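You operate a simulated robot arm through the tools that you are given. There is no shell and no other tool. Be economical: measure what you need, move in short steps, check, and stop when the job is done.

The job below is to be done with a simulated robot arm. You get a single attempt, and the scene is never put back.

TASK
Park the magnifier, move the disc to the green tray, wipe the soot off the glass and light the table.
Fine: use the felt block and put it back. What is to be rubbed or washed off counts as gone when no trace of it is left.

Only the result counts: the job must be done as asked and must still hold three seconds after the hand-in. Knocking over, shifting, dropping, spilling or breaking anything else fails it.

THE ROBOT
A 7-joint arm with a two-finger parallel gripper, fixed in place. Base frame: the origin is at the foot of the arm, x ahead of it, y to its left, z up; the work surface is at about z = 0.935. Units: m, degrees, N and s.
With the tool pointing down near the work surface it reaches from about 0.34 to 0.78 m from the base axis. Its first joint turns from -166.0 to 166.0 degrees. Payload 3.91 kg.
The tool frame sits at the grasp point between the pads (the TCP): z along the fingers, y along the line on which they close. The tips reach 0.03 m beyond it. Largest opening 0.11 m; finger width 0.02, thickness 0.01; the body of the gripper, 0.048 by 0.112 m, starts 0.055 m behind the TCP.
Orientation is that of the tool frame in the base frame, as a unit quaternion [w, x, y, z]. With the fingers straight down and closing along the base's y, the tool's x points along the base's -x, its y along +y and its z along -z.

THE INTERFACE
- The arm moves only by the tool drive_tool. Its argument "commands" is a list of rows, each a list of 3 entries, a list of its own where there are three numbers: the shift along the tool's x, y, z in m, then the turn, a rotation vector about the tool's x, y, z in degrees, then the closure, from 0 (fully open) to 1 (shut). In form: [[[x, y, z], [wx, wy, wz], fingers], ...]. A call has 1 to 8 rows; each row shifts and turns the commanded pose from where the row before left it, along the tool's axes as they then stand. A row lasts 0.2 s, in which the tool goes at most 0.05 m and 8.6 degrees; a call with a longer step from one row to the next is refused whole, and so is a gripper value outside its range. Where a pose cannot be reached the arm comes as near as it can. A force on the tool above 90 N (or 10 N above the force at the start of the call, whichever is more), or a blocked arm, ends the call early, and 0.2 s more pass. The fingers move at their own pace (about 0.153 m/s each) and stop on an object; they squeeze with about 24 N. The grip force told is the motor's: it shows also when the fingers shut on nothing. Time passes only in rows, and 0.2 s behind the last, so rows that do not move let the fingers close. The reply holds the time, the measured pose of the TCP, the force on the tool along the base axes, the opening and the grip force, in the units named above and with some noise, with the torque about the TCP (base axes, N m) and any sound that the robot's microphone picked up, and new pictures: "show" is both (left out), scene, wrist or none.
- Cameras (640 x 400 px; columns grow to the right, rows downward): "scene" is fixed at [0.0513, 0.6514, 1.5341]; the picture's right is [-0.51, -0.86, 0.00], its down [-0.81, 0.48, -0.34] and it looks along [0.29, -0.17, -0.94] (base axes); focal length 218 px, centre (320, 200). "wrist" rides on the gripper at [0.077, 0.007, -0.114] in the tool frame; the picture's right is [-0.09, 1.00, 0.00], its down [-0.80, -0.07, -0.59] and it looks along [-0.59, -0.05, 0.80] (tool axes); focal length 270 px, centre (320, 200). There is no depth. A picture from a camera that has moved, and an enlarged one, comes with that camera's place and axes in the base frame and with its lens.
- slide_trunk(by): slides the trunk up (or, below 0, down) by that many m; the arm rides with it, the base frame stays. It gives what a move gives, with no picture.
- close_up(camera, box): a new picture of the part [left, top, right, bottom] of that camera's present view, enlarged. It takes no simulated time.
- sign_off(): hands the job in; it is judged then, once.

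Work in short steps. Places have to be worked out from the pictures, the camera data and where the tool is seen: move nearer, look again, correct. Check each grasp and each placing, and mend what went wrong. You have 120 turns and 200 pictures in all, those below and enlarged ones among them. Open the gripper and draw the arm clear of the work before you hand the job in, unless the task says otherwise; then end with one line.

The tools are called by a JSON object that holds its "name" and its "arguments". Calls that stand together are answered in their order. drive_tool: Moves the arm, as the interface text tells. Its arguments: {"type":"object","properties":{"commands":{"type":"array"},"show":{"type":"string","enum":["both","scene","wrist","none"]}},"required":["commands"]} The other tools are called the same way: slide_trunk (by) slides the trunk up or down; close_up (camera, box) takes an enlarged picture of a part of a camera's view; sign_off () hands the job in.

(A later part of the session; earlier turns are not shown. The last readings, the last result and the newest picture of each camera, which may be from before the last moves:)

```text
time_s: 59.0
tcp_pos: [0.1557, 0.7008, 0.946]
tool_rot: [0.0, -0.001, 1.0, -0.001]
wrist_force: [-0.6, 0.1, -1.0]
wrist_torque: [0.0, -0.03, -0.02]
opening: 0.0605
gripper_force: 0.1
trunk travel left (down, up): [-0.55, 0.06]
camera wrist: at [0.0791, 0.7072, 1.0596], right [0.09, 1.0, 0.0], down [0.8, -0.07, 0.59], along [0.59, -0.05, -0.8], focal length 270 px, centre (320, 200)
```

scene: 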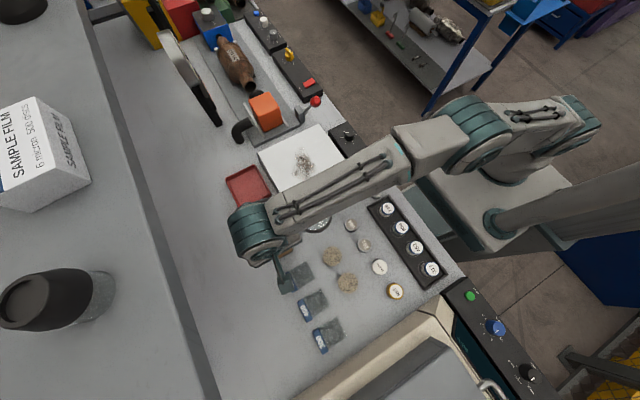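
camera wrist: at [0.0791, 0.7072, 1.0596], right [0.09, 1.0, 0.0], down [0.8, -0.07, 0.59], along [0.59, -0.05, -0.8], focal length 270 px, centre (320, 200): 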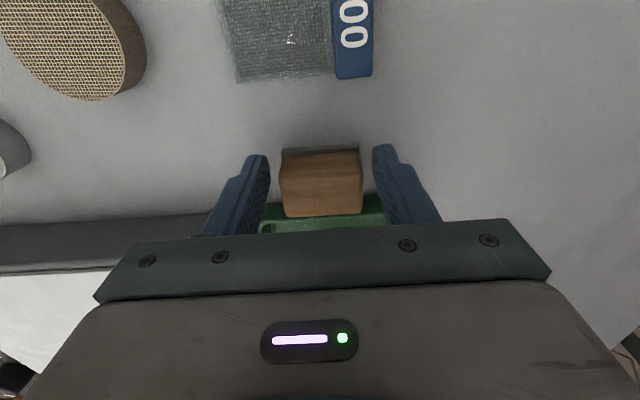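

Block top seems ≈0.925. Continue down 3 mm at a time until contact with the surface.

{"name": "drive_tool", "arguments": {"commands": [[[0, 0, 0.003], [0, 0, 0], 0.45], [[0, 0, 0], [0, 0, 0], 0.45]], "show": "none"}}

{"name": "drive_tool", "arguments": {"commands": [[[0, 0, 0.003], [0, 0, 0], 0.45], [[0, 0, 0], [0, 0, 0], 0.45]], "show": "wrist"}}

```text
time_s: 59.6
tcp_pos: [0.1565, 0.7016, 0.9428]
tool_rot: [-0.001, 0.0, 1.0, -0.001]
wrist_force: [-0.1, -0.5, 0.6]
wrist_torque: [-0.04, -0.01, -0.01]
opening: 0.0605
gripper_force: 0.0
trunk travel left (down, up): [-0.55, 0.06]
```

```text
time_s: 60.2
tcp_pos: [0.1564, 0.7001, 0.9391]
tool_rot: [0.0, 0.0, 1.0, -0.001]
wrist_force: [0.4, -0.3, -0.1]
wrist_torque: [-0.01, -0.01, -0.01]
opening: 0.0606
gripper_force: 0.1
trunk travel left (down, up): [-0.55, 0.06]
camera wrist: at [0.0789, 0.7069, 1.0538], right [0.09, 1.0, 0.0], down [0.8, -0.07, 0.59], along [0.59, -0.05, -0.8], focal length 270 px, centre (320, 200)
```

wrist: 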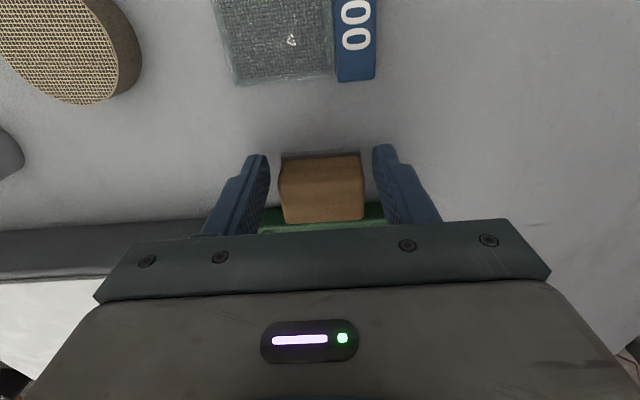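

Plenty of overlap now (~1.5 cm) and still no table contact. Close here.

{"name": "drive_tool", "arguments": {"commands": [[[0, 0, 0], [0, 0, 0], 0.55], [[0, 0, 0], [0, 0, 0], 0.75], [[0, 0, 0], [0, 0, 0], 0.8], [[0, 0, 0], [0, 0, 0], 0.8]], "show": "wrist"}}

```text
time_s: 61.2
tcp_pos: [0.1559, 0.7008, 0.9397]
tool_rot: [0.0, 0.0, 1.0, -0.002]
wrist_force: [-0.5, 0.6, 0.9]
wrist_torque: [-0.01, 0.02, -0.01]
opening: 0.0468
gripper_force: 24.2
trunk travel left (down, up): [-0.55, 0.06]
camera wrist: at [0.079, 0.7069, 1.0539], right [0.09, 1.0, 0.0], down [0.8, -0.07, 0.59], along [0.59, -0.05, -0.8], focal length 270 px, centre (320, 200)
```

wrist: 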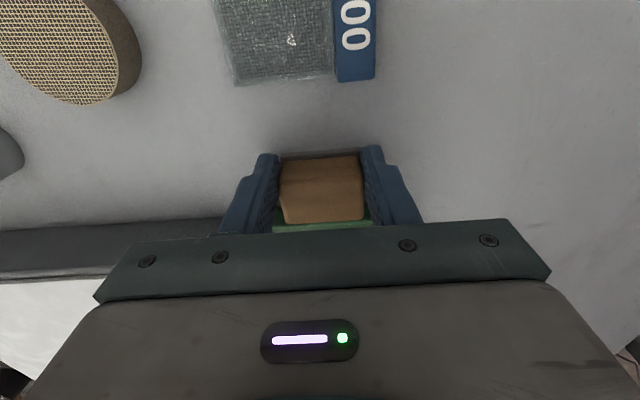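

Firm grip; pick-up pose was TCP (0.156, 0.7005, 0.9395). Lift straight to z≈1.08.

{"name": "drive_tool", "arguments": {"commands": [[[0, 0, -0.015], [0, 0, 0], 0.8], [[0, 0, -0.03], [0, 0, 0], 0.8], [[0, 0, -0.045], [0, 0, 0], 0.8], [[0, 0, -0.045], [0, 0, 0], 0.8], [[0, 0, 0], [0, 0, 0], 0.8]]}}

```text
time_s: 62.4
tcp_pos: [0.1557, 0.7012, 1.0737]
tool_rot: [0.0, -0.001, 1.0, -0.001]
wrist_force: [-0.3, -0.2, -0.4]
wrist_torque: [-0.02, 0.03, 0.02]
opening: 0.0471
gripper_force: 23.8
trunk travel left (down, up): [-0.55, 0.06]
camera wrist: at [0.0789, 0.7074, 1.1898], right [0.09, 1.0, 0.0], down [0.8, -0.07, 0.59], along [0.59, -0.05, -0.8], focal length 270 px, centre (320, 200)
```

scene: 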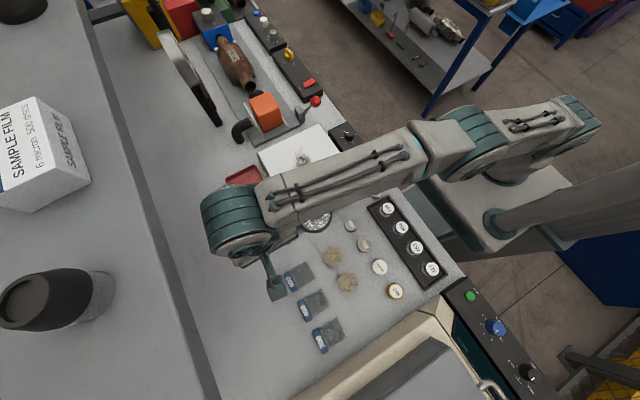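
wrist: 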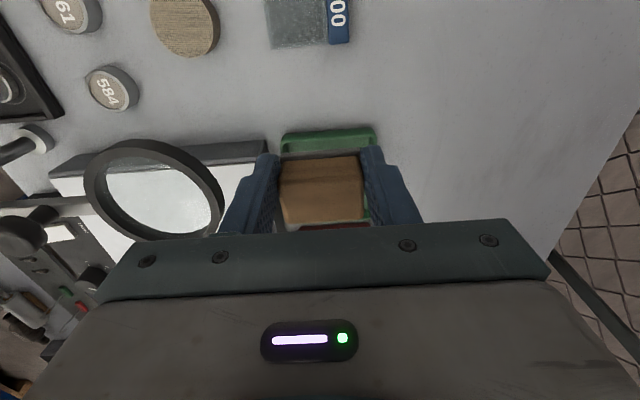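

Block is held. I go +x over the tray first (clear of the lens), then rise and come in over the glass.

{"name": "drive_tool", "arguments": {"commands": [[[-0.037, -0.007, 0], [0, 0, 0], 0.8], [[-0.037, -0.012, 0], [0, 0, 0], 0.8], [[-0.037, -0.02, -0.015], [0, 0, 0], 0.8], [[-0.035, -0.03, -0.015], [0, 0, 0], 0.8], [[0, -0.035, 0], [0, 0, 0], 0.8], [[0, 0, 0], [0, 0, 0], 0.8]]}}

```text
time_s: 63.8
tcp_pos: [0.3025, 0.5971, 1.1045]
tool_rot: [0.0, -0.002, 1.0, -0.002]
wrist_force: [-0.2, 0.2, 0.6]
wrist_torque: [0.0, 0.0, -0.01]
opening: 0.0467
gripper_force: 23.9
trunk travel left (down, up): [-0.55, 0.06]
camera wrist: at [0.2244, 0.6036, 1.2188], right [0.09, 1.0, 0.0], down [0.8, -0.07, 0.59], along [0.59, -0.05, -0.8], focal length 270 px, centre (320, 200)
```

scene: 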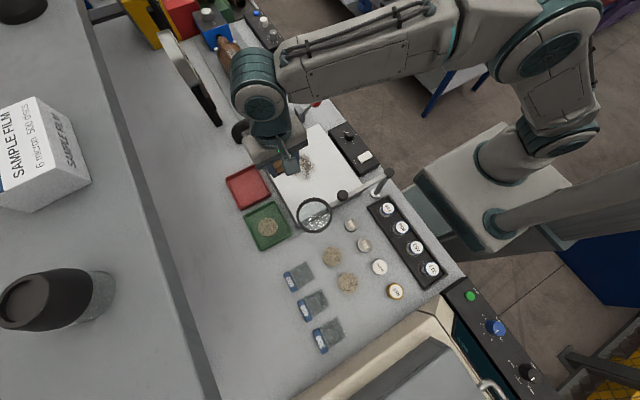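
wrist: 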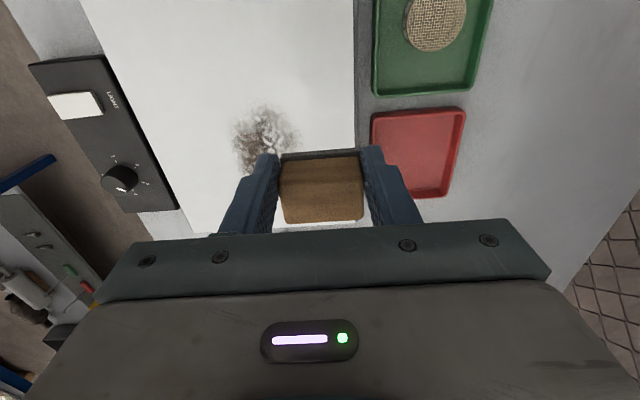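

Soot spans about x 0.305–0.415, y 0.495–0.575. Move over (0.345, 0.535) and lower toward the glass.

{"name": "drive_tool", "arguments": {"commands": [[[-0.02, -0.03, 0.02], [0, 0, 0], 0.8], [[-0.02, -0.032, 0.03], [0, 0, 0], 0.8], [[0, 0, 0.03], [0, 0, 0], 0.8], [[0, 0, 0.02], [0, 0, 0], 0.8], [[0, 0, 0], [0, 0, 0], 0.8]]}}

```text
time_s: 65.0
tcp_pos: [0.3426, 0.536, 1.005]
tool_rot: [0.001, -0.001, 1.0, -0.001]
wrist_force: [-0.1, 0.5, -0.2]
wrist_torque: [0.04, 0.01, -0.01]
opening: 0.0468
gripper_force: 24.2
trunk travel left (down, up): [-0.55, 0.06]
camera wrist: at [0.2651, 0.5417, 1.1204], right [0.09, 1.0, 0.0], down [0.8, -0.07, 0.59], along [0.59, -0.05, -0.8], focal length 270 px, centre (320, 200)
```

scene: 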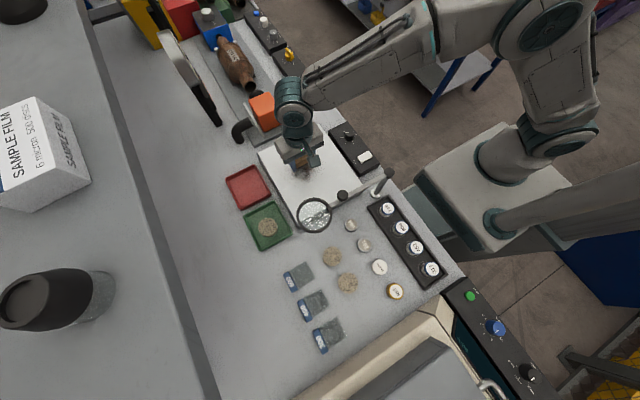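
wrist: 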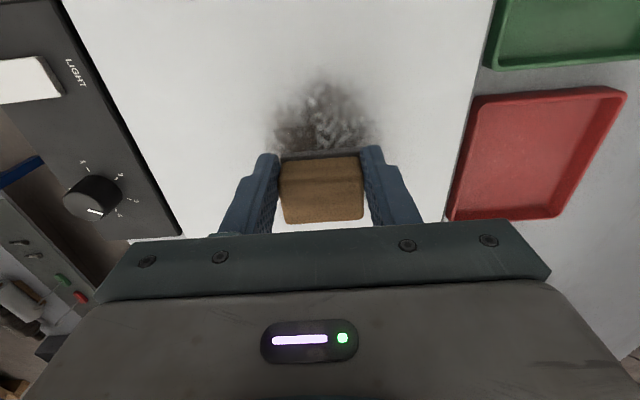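

Soot is right below/near the block. Lower in small steps to find the glass.

{"name": "drive_tool", "arguments": {"commands": [[[0, 0, 0.005], [0, 0, 0], 0.8], [[0, 0, 0.005], [0, 0, 0], 0.8], [[0, 0, 0], [0, 0, 0], 0.8]], "show": "none"}}

{"name": "drive_tool", "arguments": {"commands": [[[0, 0, 0.004], [0, 0, 0], 0.8], [[0, 0, 0.003], [0, 0, 0], 0.8], [[0, 0, 0], [0, 0, 0], 0.8]], "show": "none"}}

{"name": "drive_tool", "arguments": {"commands": [[[0, 0, 0.003], [0, 0, 0], 0.8], [[0, 0, 0], [0, 0, 0], 0.8]], "show": "none"}}

```text
time_s: 65.8
tcp_pos: [0.3437, 0.5355, 0.9946]
tool_rot: [0.0, -0.001, 1.0, -0.002]
wrist_force: [-0.7, -0.2, 0.0]
wrist_torque: [-0.01, 0.01, 0.01]
opening: 0.0472
gripper_force: 23.7
trunk travel left (down, up): [-0.55, 0.06]
```

```text
time_s: 66.6
tcp_pos: [0.3434, 0.5349, 0.9895]
tool_rot: [0.0, -0.001, 1.0, 0.001]
wrist_force: [0.7, 0.5, 4.3]
wrist_torque: [0.09, -0.05, 0.03]
opening: 0.0469
gripper_force: 24.0
trunk travel left (down, up): [-0.55, 0.06]
```

```text
time_s: 67.2
tcp_pos: [0.3429, 0.5348, 0.9891]
tool_rot: [0.002, -0.001, 1.0, 0.002]
wrist_force: [3.1, 3.2, 28.6]
wrist_torque: [0.04, -0.22, 0.08]
opening: 0.0473
gripper_force: 23.6
trunk travel left (down, up): [-0.55, 0.06]
```

Contact at TCP z≈0.989 (28 N). Ease up 2 mm and wipe the centre lane along x.

{"name": "drive_tool", "arguments": {"commands": [[[0, 0, -0.002], [0, 0, 0], 0.85], [[-0.025, 0, 0], [0, 0, 0], 0.85], [[-0.025, 0, 0], [0, 0, 0], 0.85], [[-0.025, 0, 0], [0, 0, 0], 0.85], [[0.025, 0, 0], [0, 0, 0], 0.85], [[0.03, 0, 0], [0, 0, 0], 0.85], [[0.03, 0, 0], [0, 0, 0], 0.85], [[0.03, 0, 0], [0, 0, 0], 0.85]]}}

```text
time_s: 69.0
tcp_pos: [0.3014, 0.536, 0.9886]
tool_rot: [0.0, -0.001, 1.0, -0.001]
wrist_force: [2.6, 1.4, 22.5]
wrist_torque: [0.08, -0.27, 0.01]
opening: 0.047
gripper_force: 23.7
trunk travel left (down, up): [-0.55, 0.06]
camera wrist: at [0.224, 0.5408, 1.1026], right [0.09, 1.0, 0.0], down [0.8, -0.07, 0.59], along [0.59, -0.05, -0.8], focal length 270 px, centre (320, 200)
```

scene: 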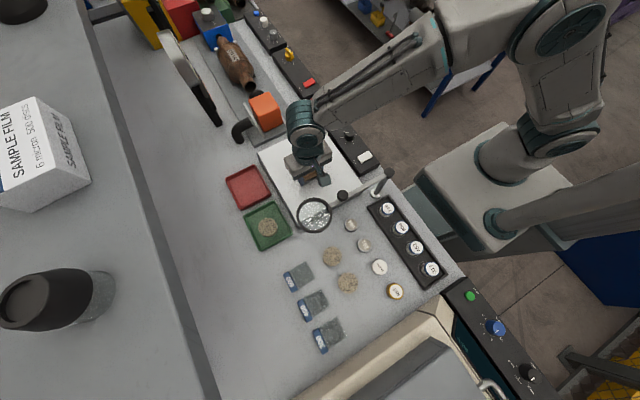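
wrist: 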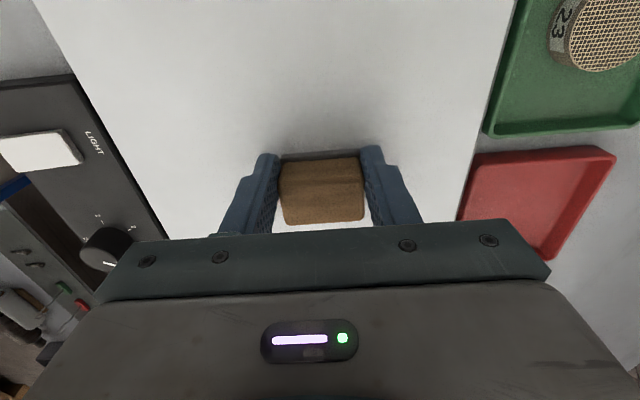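

Wiping works. Next the lane at y≈0.505, out and back.

{"name": "drive_tool", "arguments": {"commands": [[[0.012, -0.015, 0], [0, 0, 0], 0.85], [[0, -0.015, 0], [0, 0, 0], 0.85], [[-0.034, 0, 0], [0, 0, 0], 0.85], [[-0.034, 0, 0], [0, 0, 0], 0.85], [[-0.034, 0, 0], [0, 0, 0], 0.85], [[-0.034, 0, 0], [0, 0, 0], 0.85], [[0, 0.015, 0], [0, 0, 0], 0.85], [[0.034, 0, 0], [0, 0, 0], 0.85]], "show": "none"}}

{"name": "drive_tool", "arguments": {"commands": [[[0.034, 0, 0], [0, 0, 0], 0.85], [[0.034, 0, 0], [0, 0, 0], 0.85], [[0.034, 0, 0], [0, 0, 0], 0.85], [[0, 0.025, 0], [0, 0, 0], 0.85], [[0, 0.025, 0], [0, 0, 0], 0.85], [[-0.034, 0, 0], [0, 0, 0], 0.85], [[-0.034, 0, 0], [0, 0, 0], 0.85], [[-0.034, 0, 0], [0, 0, 0], 0.85]]}}

```text
time_s: 70.8
tcp_pos: [0.3891, 0.5207, 0.9882]
tool_rot: [-0.001, -0.002, 1.0, -0.002]
wrist_force: [-2.7, -2.3, 11.0]
wrist_torque: [0.03, 0.05, 0.0]
opening: 0.0471
gripper_force: 24.2
trunk travel left (down, up): [-0.55, 0.06]
```

```text
time_s: 72.6
tcp_pos: [0.3951, 0.5694, 0.9878]
tool_rot: [0.001, 0.0, 1.0, -0.001]
wrist_force: [0.8, 2.2, 6.2]
wrist_torque: [0.13, 0.0, -0.02]
opening: 0.0469
gripper_force: 24.0
trunk travel left (down, up): [-0.55, 0.06]
camera wrist: at [0.3164, 0.5757, 1.1027], right [0.09, 1.0, 0.0], down [0.8, -0.07, 0.6], along [0.59, -0.05, -0.8], focal length 270 px, centre (320, 200)
```

scene: 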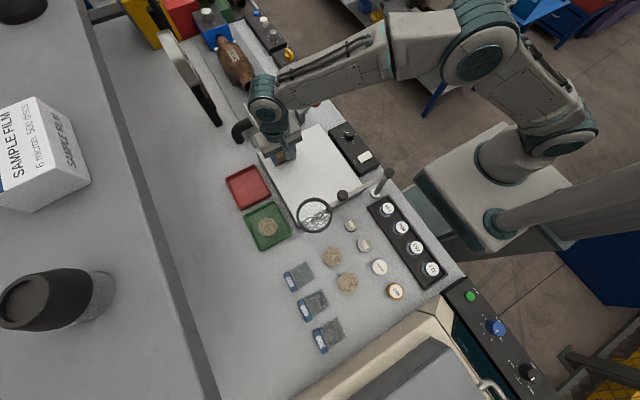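
wrist: 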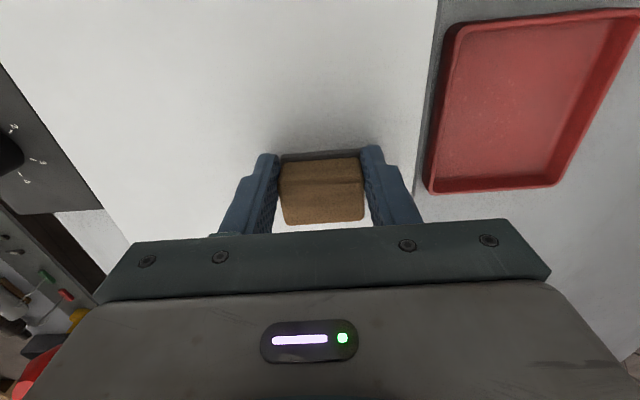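

Glass looks nearly clean. Do one more pass (slightly firmer) along the far end and back, then lift to inspect.

{"name": "drive_tool", "arguments": {"commands": [[[-0.03, 0, 0.001], [0, 0, 0], 0.85], [[0, -0.03, 0], [0, 0, 0], 0.85], [[0, -0.03, 0], [0, 0, 0], 0.85], [[0, -0.015, 0], [0, 0, 0], 0.85], [[0.02, 0, 0], [0, 0, 0], 0.85], [[0, 0.03, 0], [0, 0, 0], 0.85], [[0, 0.035, 0], [0, 0, 0], 0.85], [[0.025, 0, 0], [0, 0, 0], 0.85]], "show": "none"}}

{"name": "drive_tool", "arguments": {"commands": [[[0, -0.035, 0], [0, 0, 0], 0.85], [[0, -0.03, 0], [0, 0, 0], 0.85], [[0.025, 0, 0], [0, 0, 0], 0.85], [[0, 0.035, 0], [0, 0, 0], 0.85], [[0, 0.035, 0], [0, 0, 0], 0.85], [[0.025, 0, 0], [0, 0, 0], 0.85], [[0, -0.035, 0], [0, 0, 0], 0.85], [[0, -0.035, 0], [0, 0, 0], 0.85]], "show": "none"}}

{"name": "drive_tool", "arguments": {"commands": [[[0.022, 0, 0], [0, 0, 0], 0.85], [[0, 0.035, 0], [0, 0, 0], 0.85], [[0, 0.035, 0], [0, 0, 0], 0.85], [[0, 0, -0.03], [0, 0, 0], 0.85], [[0, 0, -0.04], [0, 0, 0], 0.85], [[0, 0.02, -0.04], [0, 0, 0], 0.85], [[0, 0, 0], [0, 0, 0], 0.85]]}}

```text
time_s: 74.4
tcp_pos: [0.3771, 0.5591, 0.9881]
tool_rot: [0.0, -0.002, 1.0, 0.0]
wrist_force: [1.2, -0.1, 20.9]
wrist_torque: [-0.05, -0.22, -0.01]
opening: 0.047
gripper_force: 23.9
trunk travel left (down, up): [-0.55, 0.06]
```

```text
time_s: 76.2
tcp_pos: [0.3281, 0.4951, 0.9881]
tool_rot: [0.001, 0.0, 1.0, 0.001]
wrist_force: [-1.5, 1.8, 24.6]
wrist_torque: [0.1, -0.1, 0.01]
opening: 0.0469
gripper_force: 23.9
trunk travel left (down, up): [-0.55, 0.06]
```

```text
time_s: 77.8
tcp_pos: [0.3083, 0.5849, 1.0993]
tool_rot: [0.0, -0.001, 1.0, -0.002]
wrist_force: [-1.3, 0.5, -0.6]
wrist_torque: [0.0, 0.06, -0.01]
opening: 0.0469
gripper_force: 23.9
trunk travel left (down, up): [-0.55, 0.06]
camera wrist: at [0.2294, 0.5922, 1.2118], right [0.09, 1.0, 0.0], down [0.8, -0.07, 0.59], along [0.59, -0.05, -0.8], focal length 270 px, centre (320, 200)
```

scene: 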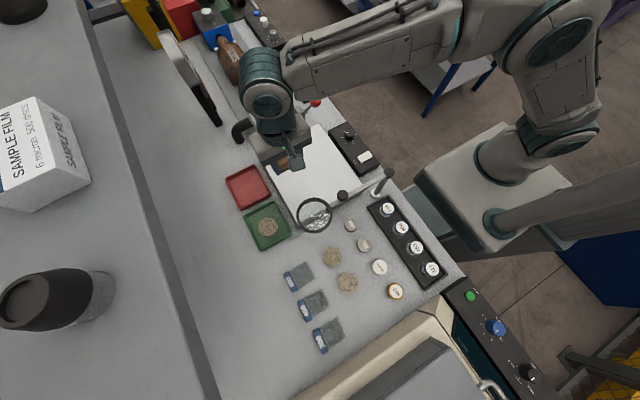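
wrist: 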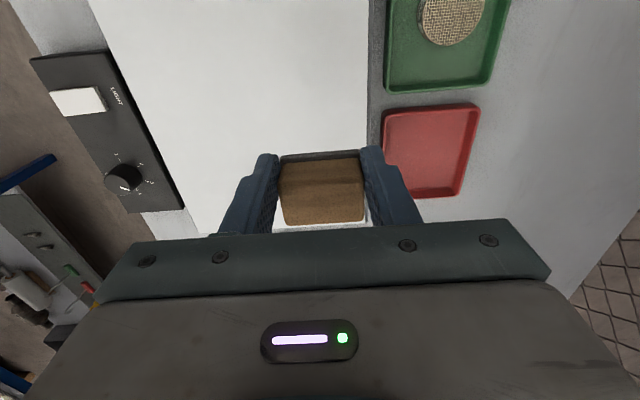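

Back off a little over −x to see the whole glass without obstruction.

{"name": "drive_tool", "arguments": {"commands": [[[0.02, -0.02, -0.04], [0, 0, 0], 0.85], [[0.04, -0.02, -0.03], [0, 0, 0], 0.85], [[0.04, -0.02, 0], [0, 0, 0], 0.85], [[0.04, -0.02, 0], [0, 0, 0], 0.85], [[0, 0, 0], [0, 0, 0], 0.85]], "show": "none"}}

{"name": "close_up", "arguments": {"camera": "wrist", "box": [220, 60, 460, 240]}}

{"name": "close_up", "arguments": {"camera": "scene", "box": [250, 110, 390, 210]}}

```text
refused: row 2 steps farther than a row can; nothing moved
```

```text
2.22 times, centred on (340, 150) of wrist
camera zoom: at [0.2294, 0.5922, 1.2118], right [0.09, 1.0, 0.0], down [0.8, -0.07, 0.59], along [0.59, -0.05, -0.8], focal length 601 px, centre (276, 311)
```

zoom: 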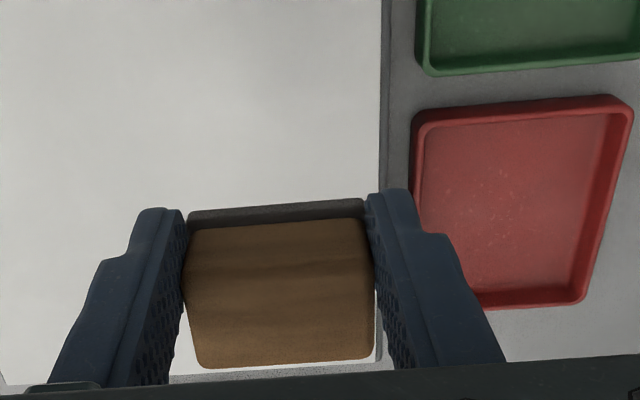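

```text
4.00 times, centred on (320, 160) of scene
camera zoom: at [0.0513, 0.6514, 1.5341], right [-0.51, -0.86, 0.0], down [-0.81, 0.48, -0.34], along [0.29, -0.17, -0.94], focal length 873 px, centre (320, 360)
```

zoom: 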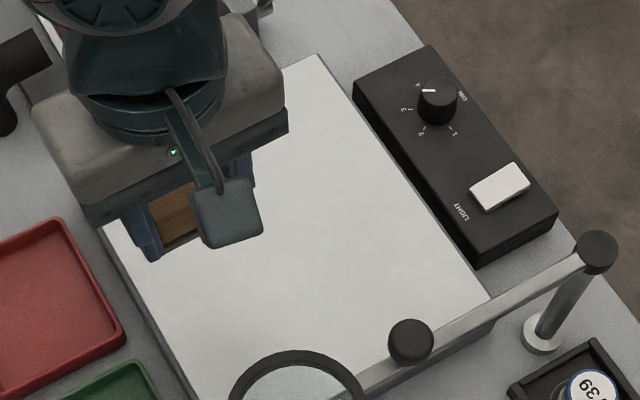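

What is visible is clean. On the way back toward the block's home spot, I re-check the rest of the glass.

{"name": "drive_tool", "arguments": {"commands": [[[0.015, 0.035, 0.005], [0, 0, 0], 0.85], [[0.025, 0.035, 0.005], [0, 0, 0], 0.85], [[0.035, 0.02, 0.01], [0, 0, 0], 0.85], [[0, 0, 0], [0, 0, 0], 0.85]], "show": "none"}}

{"name": "close_up", "arguments": {"camera": "scene", "box": [250, 110, 390, 210]}}

{"name": "close_up", "arguments": {"camera": "wrist", "box": [0, 0, 400, 250]}}

```text
time_s: 78.8
tcp_pos: [0.2316, 0.6747, 1.0764]
tool_rot: [-0.001, 0.0, 1.0, -0.001]
wrist_force: [0.4, -0.4, -0.8]
wrist_torque: [-0.02, 0.0, -0.01]
opening: 0.0468
gripper_force: 23.5
trunk travel left (down, up): [-0.55, 0.06]
```

```text
4.00 times, centred on (320, 160) of scene
camera zoom: at [0.0513, 0.6514, 1.5341], right [-0.51, -0.86, 0.0], down [-0.81, 0.48, -0.34], along [0.29, -0.17, -0.94], focal length 873 px, centre (320, 360)
```

zoom: 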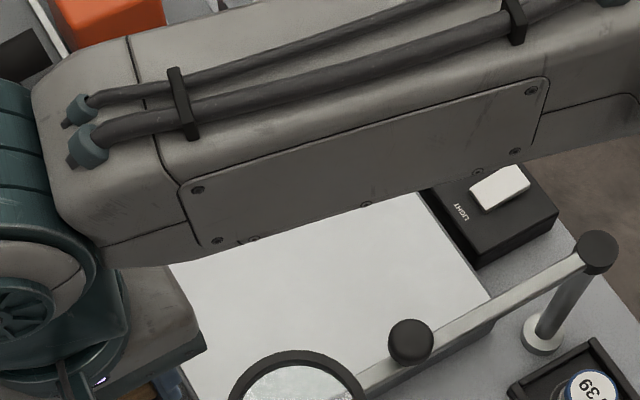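

```text
1.60 times, centred on (200, 125) of wrist
camera zoom: at [0.1542, 0.6822, 1.1905], right [0.09, 1.0, 0.0], down [0.8, -0.07, 0.59], along [0.59, -0.05, -0.8], focal length 432 px, centre (512, 320)
```

zoom: 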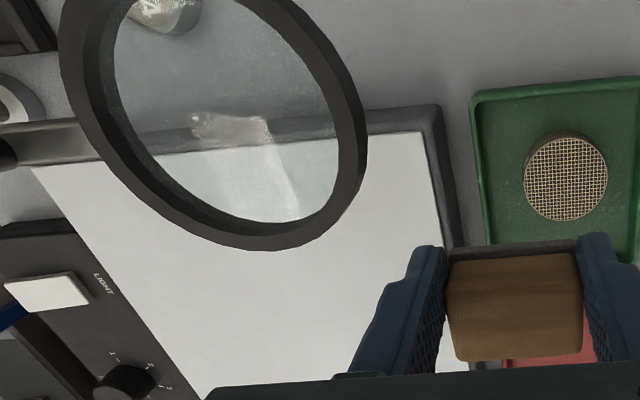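

The forearm hides the far half. I swing the block inward and higher to view the full glass before putting it back.

{"name": "drive_tool", "arguments": {"commands": [[[-0.02, -0.035, -0.01], [0, 0, 0], 0.85], [[-0.005, -0.035, -0.03], [0, 0, 0], 0.85], [[0.01, -0.035, -0.03], [0, 0, 0], 0.85], [[0.02, -0.035, -0.02], [0, 0, 0], 0.85], [[0.03, -0.02, -0.02], [0, 0, 0], 0.85], [[0.03, 0, 0], [0, 0, 0], 0.85], [[0, 0, 0], [0, 0, 0], 0.85]], "show": "none"}}

{"name": "close_up", "arguments": {"camera": "scene", "box": [250, 110, 390, 210]}}

{"name": "close_up", "arguments": {"camera": "wrist", "box": [160, 60, 480, 260]}}

```text
time_s: 80.4
tcp_pos: [0.1647, 0.5144, 1.1864]
tool_rot: [0.001, -0.001, 1.0, -0.001]
wrist_force: [0.4, 0.5, 0.4]
wrist_torque: [-0.03, 0.02, 0.04]
opening: 0.0465
gripper_force: 23.6
trunk travel left (down, up): [-0.55, 0.06]
```

```text
4.00 times, centred on (320, 160) of scene
camera zoom: at [0.0513, 0.6514, 1.5341], right [-0.51, -0.86, 0.0], down [-0.81, 0.48, -0.34], along [0.29, -0.17, -0.94], focal length 873 px, centre (320, 360)
```

zoom: 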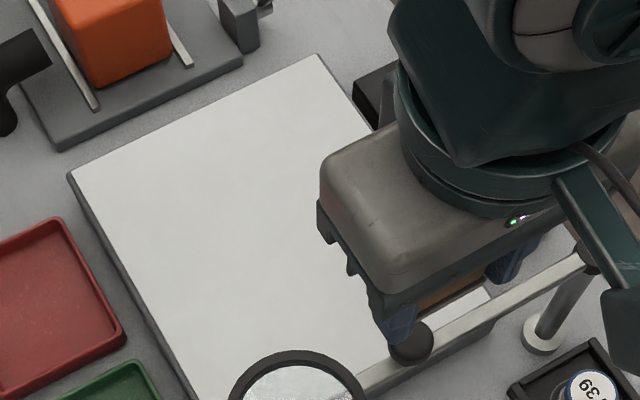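

```text
2.00 times, centred on (320, 160) of wrist
camera zoom: at [0.088, 0.5214, 1.3008], right [0.09, 1.0, 0.0], down [0.8, -0.07, 0.59], along [0.59, -0.05, -0.8], focal length 541 px, centre (320, 280)
```

zoom: 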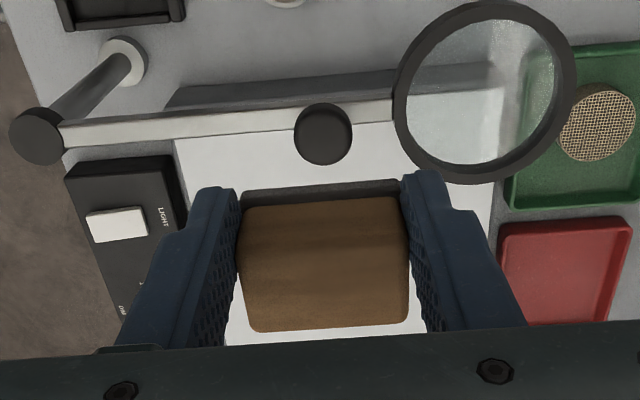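

The glass is clean. Now return the block to its place: over (0.156, 0.7005), passing above the lens ring.

{"name": "drive_tool", "arguments": {"commands": [[[0.002, 0.04, 0.01], [0, 0, 0], 0.85], [[0.002, 0.04, 0.01], [0, 0, 0], 0.85], [[0.002, 0.035, 0.02], [0, 0, 0], 0.85], [[0.002, 0.03, 0.025], [0, 0, 0], 0.85], [[0, 0.025, 0.025], [0, 0, 0], 0.85], [[0, 0.016, 0.015], [0, 0, 0], 0.85], [[0, 0, 0], [0, 0, 0], 0.85]]}}

```text
time_s: 82.0
tcp_pos: [0.1553, 0.701, 1.0835]
tool_rot: [0.0, -0.002, 1.0, 0.0]
wrist_force: [-0.6, 0.2, 0.3]
wrist_torque: [0.0, 0.02, 0.01]
opening: 0.0471
gripper_force: 23.9
trunk travel left (down, up): [-0.55, 0.06]
camera wrist: at [0.0782, 0.7074, 1.196], right [0.09, 1.0, 0.0], down [0.8, -0.07, 0.59], along [0.59, -0.05, -0.8], focal length 270 px, centre (320, 200)
```

scene: 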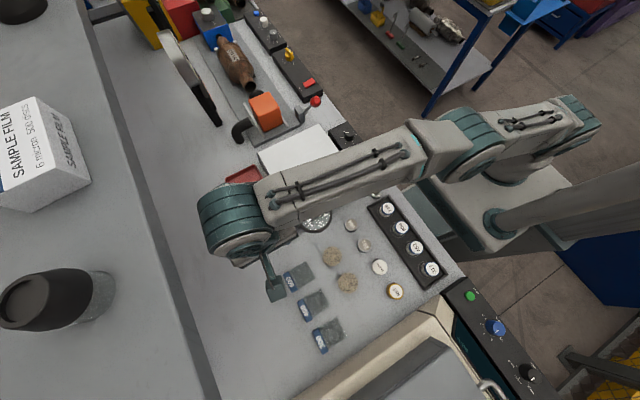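
wrist: 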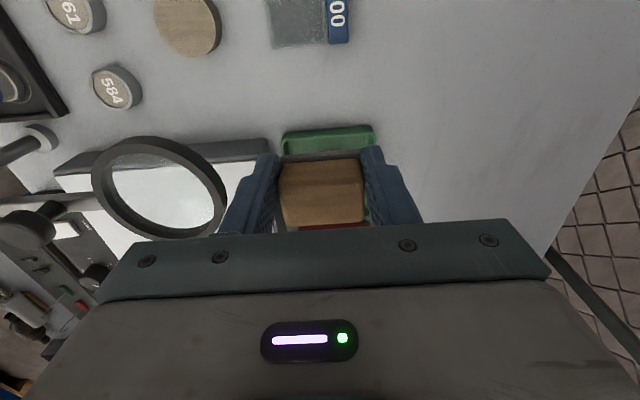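

In position over the home spot. Descend to z≈0.95, then feel for contact.

{"name": "drive_tool", "arguments": {"commands": [[[0, 0, 0.035], [0, 0, 0], 0.85], [[0, 0, 0.035], [0, 0, 0], 0.85], [[0, 0, 0.03], [0, 0, 0], 0.85], [[0, 0, 0.03], [0, 0, 0], 0.85], [[0, 0, 0], [0, 0, 0], 0.85]], "show": "wrist"}}

{"name": "drive_tool", "arguments": {"commands": [[[0, 0, 0.006], [0, 0, 0], 0.85], [[0, 0, 0.004], [0, 0, 0], 0.85], [[0, 0, 0], [0, 0, 0], 0.85]], "show": "none"}}

```text
time_s: 83.2
tcp_pos: [0.1566, 0.7015, 0.9506]
tool_rot: [0.001, 0.0, 1.0, -0.001]
wrist_force: [-0.2, -0.6, -0.4]
wrist_torque: [0.04, 0.02, -0.01]
opening: 0.0465
gripper_force: 24.0
trunk travel left (down, up): [-0.55, 0.06]
camera wrist: at [0.079, 0.7076, 1.0643], right [0.09, 1.0, 0.0], down [0.8, -0.07, 0.59], along [0.59, -0.05, -0.8], focal length 270 px, centre (320, 200)
```

wrist: 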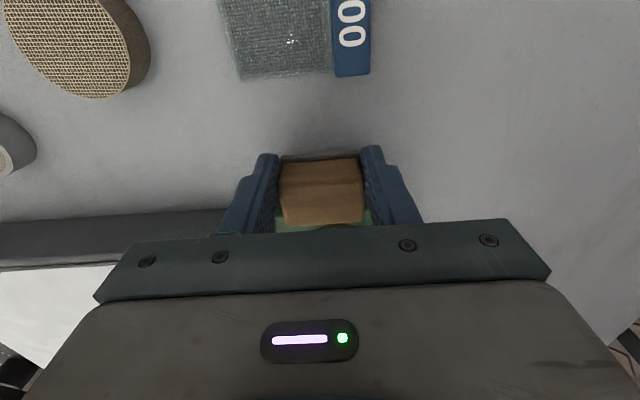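

```text
time_s: 84.0
tcp_pos: [0.1566, 0.701, 0.9415]
tool_rot: [0.0, -0.001, 1.0, -0.001]
wrist_force: [-0.5, -0.8, -0.4]
wrist_torque: [0.0, 0.0, 0.05]
opening: 0.0471
gripper_force: 23.5
trunk travel left (down, up): [-0.55, 0.06]
```

{"name": "drive_tool", "arguments": {"commands": [[[0, 0, 0.0025], [0, 0, 0], 0.85], [[0, 0, 0], [0, 0, 0], 0.85]], "show": "none"}}

{"name": "drive_tool", "arguments": {"commands": [[[0, 0, 0.002], [0, 0, 0], 0.85], [[0, 0, 0], [0, 0, 0], 0.85]], "show": "none"}}

```text
time_s: 84.6
tcp_pos: [0.1572, 0.7006, 0.9389]
tool_rot: [0.0, -0.001, 1.0, 0.0]
wrist_force: [0.6, -0.9, 2.3]
wrist_torque: [0.05, 0.02, -0.01]
opening: 0.0469
gripper_force: 24.0
trunk travel left (down, up): [-0.55, 0.06]
```

```text
time_s: 85.2
tcp_pos: [0.1577, 0.7006, 0.9396]
tool_rot: [0.0, -0.001, 1.0, 0.001]
wrist_force: [0.8, 2.3, 12.5]
wrist_torque: [0.02, -0.05, -0.01]
opening: 0.0469
gripper_force: 24.2
trunk travel left (down, up): [-0.55, 0.06]
```

Contact with the table at the original height. Release gently and rise straight up.

{"name": "drive_tool", "arguments": {"commands": [[[0, 0, -0.001], [0, 0, 0], 0.5], [[0, 0, 0], [0, 0, 0], 0.4], [[0, 0, -0.02], [0, 0, 0], 0.4], [[0, 0, -0.035], [0, 0, 0], 0.4], [[0, 0, -0.04], [0, 0, 0], 0.4], [[0, 0, -0.04], [0, 0, 0], 0.4], [[0, 0, 0], [0, 0, 0], 0.4]]}}

```text
time_s: 86.8
tcp_pos: [0.1567, 0.7017, 1.0731]
tool_rot: [0.0, -0.001, 1.0, -0.002]
wrist_force: [0.3, -0.3, -1.1]
wrist_torque: [-0.01, 0.02, -0.01]
opening: 0.0659
gripper_force: 0.0
trunk travel left (down, up): [-0.55, 0.06]
camera wrist: at [0.0799, 0.7078, 1.186], right [0.09, 1.0, 0.0], down [0.8, -0.07, 0.59], along [0.59, -0.05, -0.8], focal length 270 px, centre (320, 200)
```

scene: 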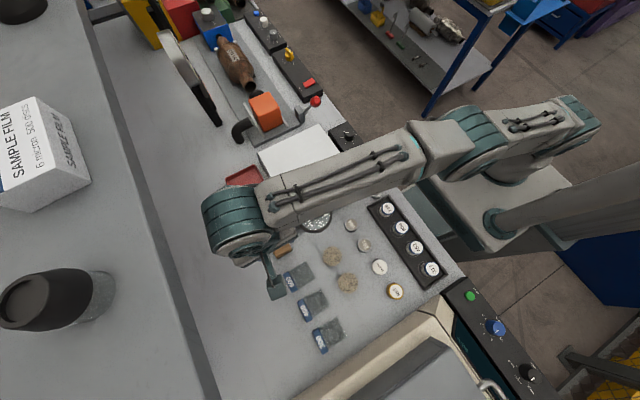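
wrist: 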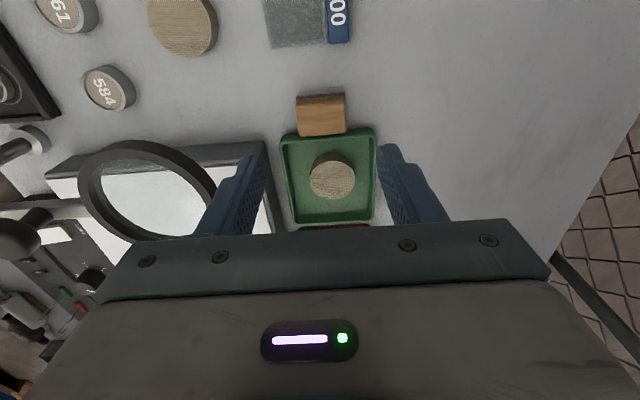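

Block is back in place. Now leave over the tray, rise and head for the light switch near (0.28, 0.352).

{"name": "drive_tool", "arguments": {"commands": [[[-0.037, -0.007, 0], [0, 0, 0], 0.6], [[-0.037, -0.015, 0], [0, 0, 0], 0.8], [[-0.037, -0.025, -0.015], [0, 0, 0], 1], [[0, -0.04, -0.025], [0, 0, 0], 1], [[0, -0.045, -0.015], [0, 0, 0], 1], [[0, -0.045, 0], [0, 0, 0], 1], [[0, -0.045, 0], [0, 0, 0], 1], [[0, -0.045, 0], [0, 0, 0], 1]]}}

```text
time_s: 88.6
tcp_pos: [0.2698, 0.432, 1.1279]
tool_rot: [0.001, -0.001, 1.0, -0.001]
wrist_force: [0.7, 0.4, 0.1]
wrist_torque: [0.03, 0.01, -0.01]
opening: 0.0
gripper_force: 24.1
trunk travel left (down, up): [-0.55, 0.06]
camera wrist: at [0.1925, 0.4389, 1.2427], right [0.09, 1.0, 0.0], down [0.8, -0.07, 0.59], along [0.59, -0.05, -0.8], focal length 270 px, centre (320, 200)
```

scene: 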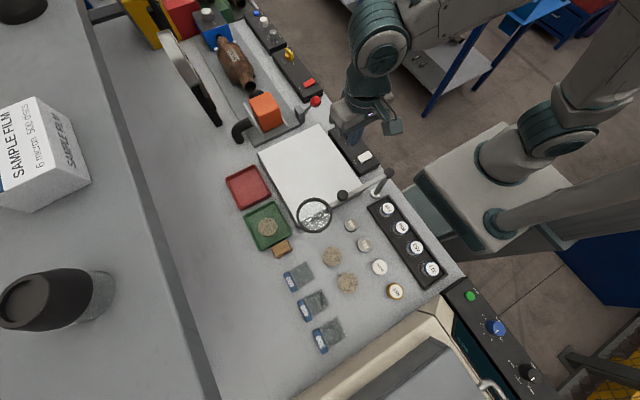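
wrist: 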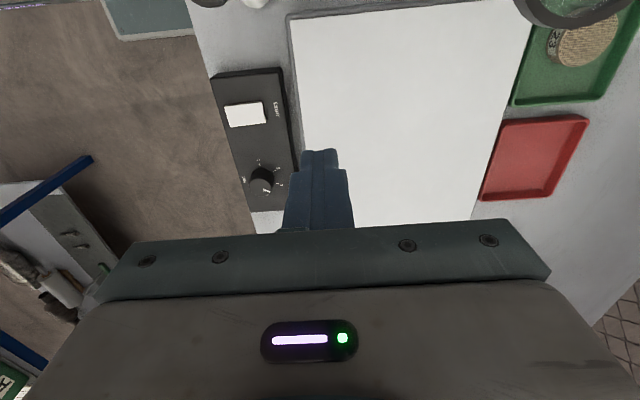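

Switch confirmed at (0.283, 0.351), z≈0.95. Move above it and descend to z≈1.04.

{"name": "drive_tool", "arguments": {"commands": [[[-0.005, -0.04, 0.02], [0, 0, 0], 1], [[-0.007, -0.04, 0.025], [0, 0, 0], 1], [[0, 0, 0.04], [0, 0, 0], 1], [[0, 0, 0], [0, 0, 0], 1]], "show": "wrist"}}

{"name": "close_up", "arguments": {"camera": "wrist", "box": [220, 40, 440, 230]}}

{"name": "close_up", "arguments": {"camera": "scene", "box": [240, 170, 360, 270]}}

```text
time_s: 89.6
tcp_pos: [0.2809, 0.3526, 1.0451]
tool_rot: [0.0, -0.001, 1.0, -0.001]
wrist_force: [-0.8, 0.3, -0.1]
wrist_torque: [0.0, -0.01, 0.02]
opening: 0.0
gripper_force: 23.8
trunk travel left (down, up): [-0.55, 0.06]
camera wrist: at [0.204, 0.3594, 1.1582], right [0.09, 1.0, 0.0], down [0.8, -0.07, 0.59], along [0.59, -0.05, -0.8], focal length 270 px, centre (320, 200)
```

wrist: 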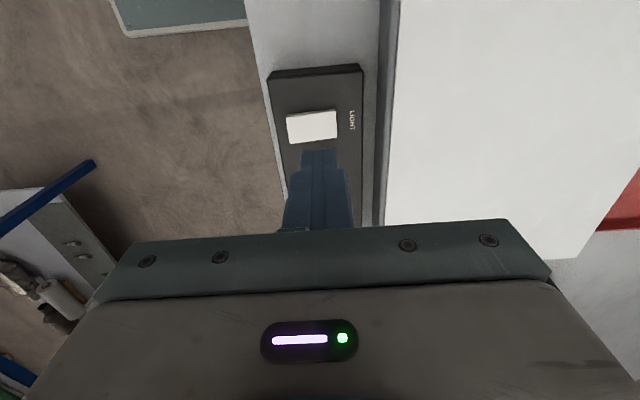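

```text
2.11 times, centred on (330, 135) of wrist
camera zoom: at [0.204, 0.3594, 1.1582], right [0.09, 1.0, 0.0], down [0.8, -0.07, 0.59], along [0.59, -0.05, -0.8], focal length 569 px, centre (299, 337)
```

zoom: 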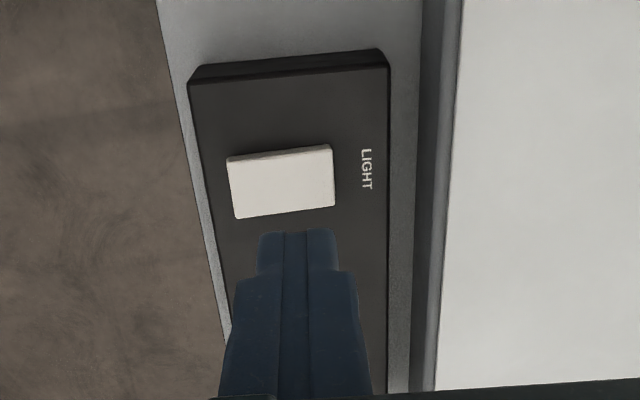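

```text
4.00 times, centred on (300, 220) of scene
camera zoom: at [0.0513, 0.6514, 1.5341], right [-0.51, -0.86, 0.0], down [-0.81, 0.48, -0.34], along [0.29, -0.17, -0.94], focal length 873 px, centre (400, 120)
```

zoom: 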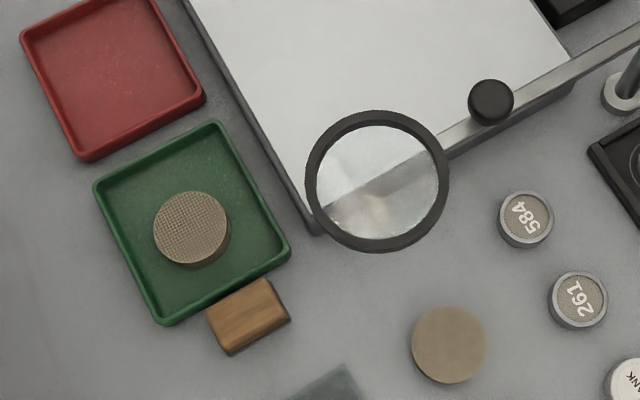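

Everything else is in place. The rocker is about 0.04 (y) by 0.03 (x), centred (0.284, 0.346). I'll press its +y half first: move over y≈0.357 and lower in small steps.

{"name": "drive_tool", "arguments": {"commands": [[[-0.003, 0.005, 0.02], [0, 0, 0], 1], [[0, 0, 0.02], [0, 0, 0], 1], [[0, 0, 0.008], [0, 0, 0], 1], [[0, 0, 0], [0, 0, 0], 1]], "show": "wrist"}}

{"name": "drive_tool", "arguments": {"commands": [[[0, 0, 0.005], [0, 0, 0], 1], [[0, 0, 0.003], [0, 0, 0], 1], [[0, 0, 0], [0, 0, 0], 1]], "show": "none"}}

```text
time_s: 90.6
tcp_pos: [0.2843, 0.3573, 0.9968]
tool_rot: [0.0, -0.001, 1.0, -0.001]
wrist_force: [-0.7, 0.0, -0.9]
wrist_torque: [-0.01, -0.01, -0.02]
opening: 0.0
gripper_force: 24.4
trunk travel left (down, up): [-0.55, 0.06]
camera wrist: at [0.2065, 0.3646, 1.1102], right [0.09, 1.0, 0.0], down [0.8, -0.07, 0.59], along [0.59, -0.05, -0.8], focal length 270 px, centre (320, 200)
```

wrist: 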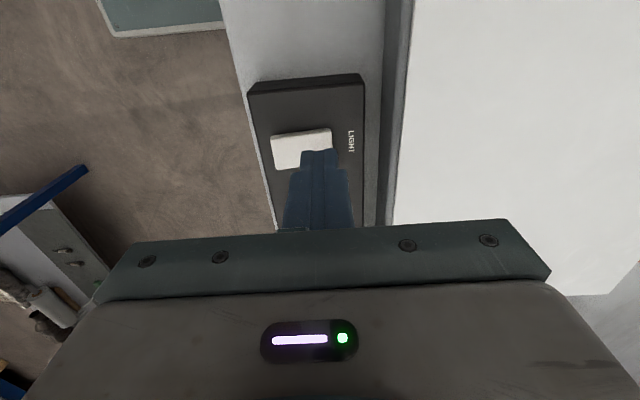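

```text
time_s: 91.4
tcp_pos: [0.2849, 0.3572, 0.9878]
tool_rot: [0.0, 0.0, 1.0, -0.001]
wrist_force: [0.0, 0.5, -1.0]
wrist_torque: [0.03, 0.0, -0.02]
opening: 0.0
gripper_force: 23.9
trunk travel left (down, up): [-0.55, 0.06]
```

{"name": "drive_tool", "arguments": {"commands": [[[0, 0, 0.004], [0, 0, 0], 1], [[0, 0, 0.003], [0, 0, 0], 1], [[0, 0, 0], [0, 0, 0], 1]], "show": "none"}}

{"name": "drive_tool", "arguments": {"commands": [[[0, 0, 0.003], [0, 0, 0], 1], [[0, 0, 0.002], [0, 0, 0], 1], [[0, 0, 0], [0, 0, 0], 1]], "show": "scene"}}

```text
time_s: 92.2
tcp_pos: [0.2838, 0.3576, 0.98]
tool_rot: [0.0, -0.001, 1.0, 0.0]
wrist_force: [0.3, 0.7, -0.5]
wrist_torque: [-0.02, -0.02, 0.0]
opening: 0.0
gripper_force: 23.8
trunk travel left (down, up): [-0.55, 0.06]
```

```text
time_s: 93.0
tcp_pos: [0.2841, 0.3582, 0.9754]
tool_rot: [0.001, -0.001, 1.0, -0.001]
wrist_force: [-1.0, 0.5, 0.2]
wrist_torque: [-0.02, -0.02, -0.03]
opening: 0.0
gripper_force: 24.1
trunk travel left (down, up): [-0.55, 0.06]
```

scene: 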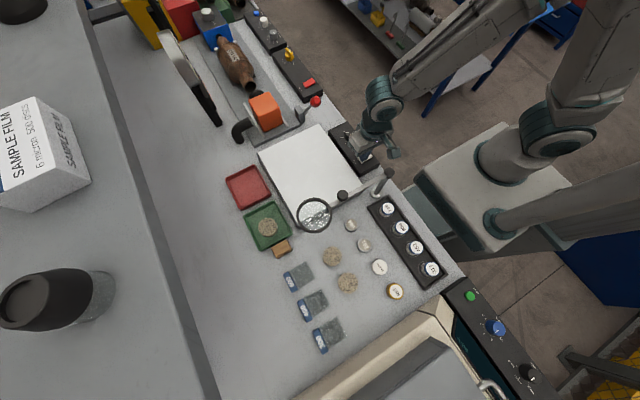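

No contact yet at tip ≈0.945; continue down.

{"name": "drive_tool", "arguments": {"commands": [[[0, 0, 0.003], [0, 0, 0], 1], [[0, 0, 0.002], [0, 0, 0], 1], [[0, 0, 0], [0, 0, 0], 1]], "show": "none"}}

{"name": "drive_tool", "arguments": {"commands": [[[0, 0, 0.003], [0, 0, 0], 1], [[0, 0, 0.002], [0, 0, 0], 1], [[0, 0, 0], [0, 0, 0], 1]], "show": "wrist"}}

```text
time_s: 93.8
tcp_pos: [0.2844, 0.3589, 0.9696]
tool_rot: [-0.001, 0.0, 1.0, -0.001]
wrist_force: [0.2, 0.3, -0.2]
wrist_torque: [0.01, 0.0, 0.0]
opening: 0.0
gripper_force: 23.7
trunk travel left (down, up): [-0.55, 0.06]
```

```text
time_s: 94.6
tcp_pos: [0.2848, 0.3592, 0.9691]
tool_rot: [0.003, -0.001, 1.0, 0.004]
wrist_force: [2.5, 1.2, 46.3]
wrist_torque: [-0.37, -0.13, -0.02]
opening: 0.0001
gripper_force: 23.8
trunk travel left (down, up): [-0.55, 0.06]
camera wrist: at [0.2061, 0.3644, 1.0828], right [0.09, 1.0, 0.01], down [0.8, -0.07, 0.6], along [0.6, -0.05, -0.8], focal length 270 px, centre (320, 200)
```

wrist: 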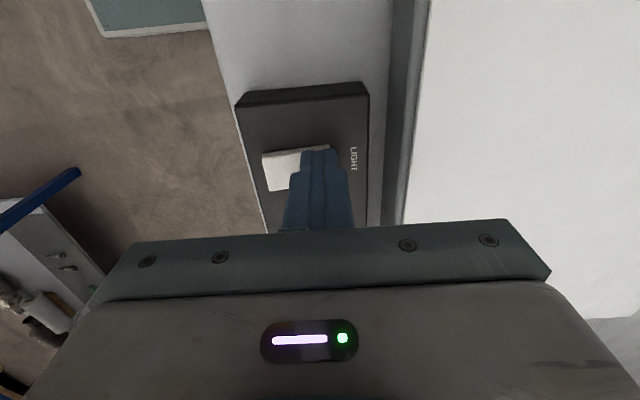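

The +y end is solid under 46 N with no travel or click: it is already down. Lift, shift to the −y half (y≈0.334) and press there.

{"name": "drive_tool", "arguments": {"commands": [[[0, 0, -0.03], [0, 0, 0], 1], [[0, -0.025, 0], [0, 0, 0], 1], [[0, 0, 0.012], [0, 0, 0], 1], [[0, 0, 0.005], [0, 0, 0], 1], [[0, 0, 0], [0, 0, 0], 1]], "show": "none"}}

{"name": "drive_tool", "arguments": {"commands": [[[0, 0, 0.003], [0, 0, 0], 1], [[0, 0, 0.003], [0, 0, 0], 1], [[0, 0, 0], [0, 0, 0], 1]], "show": "scene"}}

```text
time_s: 95.8
tcp_pos: [0.2838, 0.3336, 0.9779]
tool_rot: [0.0, -0.001, 1.0, -0.001]
wrist_force: [0.2, -0.6, -0.8]
wrist_torque: [-0.01, 0.01, 0.0]
opening: 0.0001
gripper_force: 24.4
trunk travel left (down, up): [-0.55, 0.06]
```

```text
time_s: 96.6
tcp_pos: [0.2827, 0.3337, 0.9724]
tool_rot: [0.0, -0.001, 1.0, -0.001]
wrist_force: [-0.2, -0.8, 0.8]
wrist_torque: [0.0, 0.0, -0.03]
opening: 0.0001
gripper_force: 23.8
trunk travel left (down, up): [-0.55, 0.06]
```

scene: 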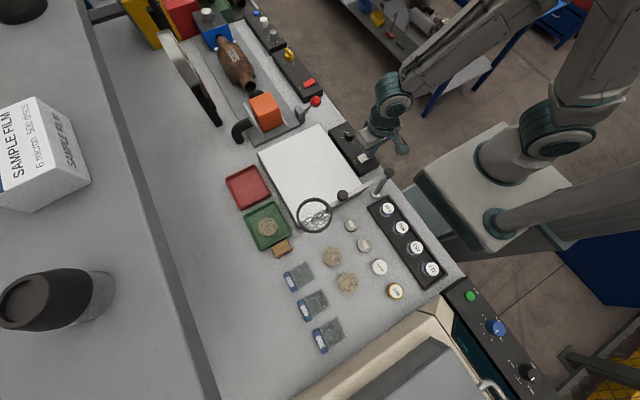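

{"name": "drive_tool", "arguments": {"commands": [[[0, 0, 0.003], [0, 0, 0], 1], [[0, 0, 0.002], [0, 0, 0], 1], [[0, 0, 0], [0, 0, 0], 1]], "show": "none"}}

{"name": "drive_tool", "arguments": {"commands": [[[0, 0, 0.002], [0, 0, 0], 1], [[0, 0, 0.002], [0, 0, 0], 1], [[0, 0, 0], [0, 0, 0], 1]], "show": "both"}}

```text
time_s: 97.4
tcp_pos: [0.2829, 0.3331, 0.9699]
tool_rot: [0.0, -0.002, 1.0, 0.001]
wrist_force: [0.1, -3.7, 25.0]
wrist_torque: [0.12, -0.03, 0.0]
opening: 0.0001
gripper_force: 23.9
trunk travel left (down, up): [-0.55, 0.06]
heard: click
```

```text
time_s: 98.2
tcp_pos: [0.284, 0.333, 0.9693]
tool_rot: [0.004, -0.001, 1.0, 0.004]
wrist_force: [1.8, -3.5, 73.5]
wrist_torque: [0.61, -0.07, -0.01]
opening: 0.0
gripper_force: 24.6
trunk travel left (down, up): [-0.55, 0.06]
camera wrist: at [0.2057, 0.3378, 1.0826], right [0.09, 1.0, 0.01], down [0.8, -0.08, 0.6], along [0.6, -0.04, -0.8], focal length 270 px, centre (320, 200)
```

scene: 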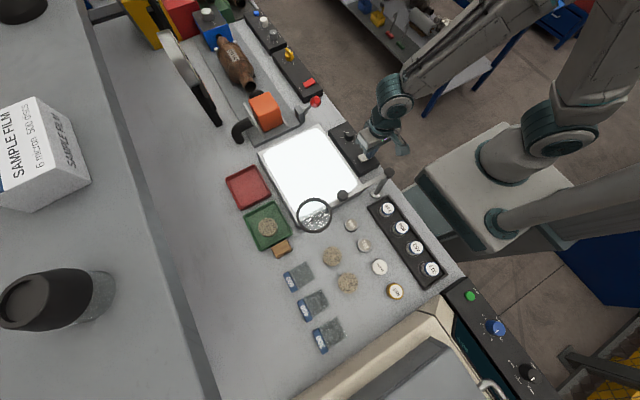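
wrist: 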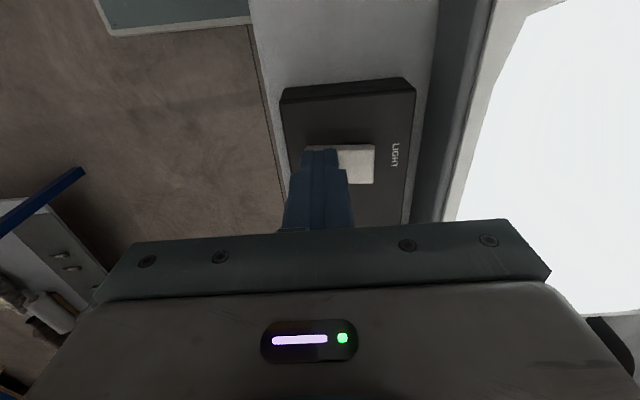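

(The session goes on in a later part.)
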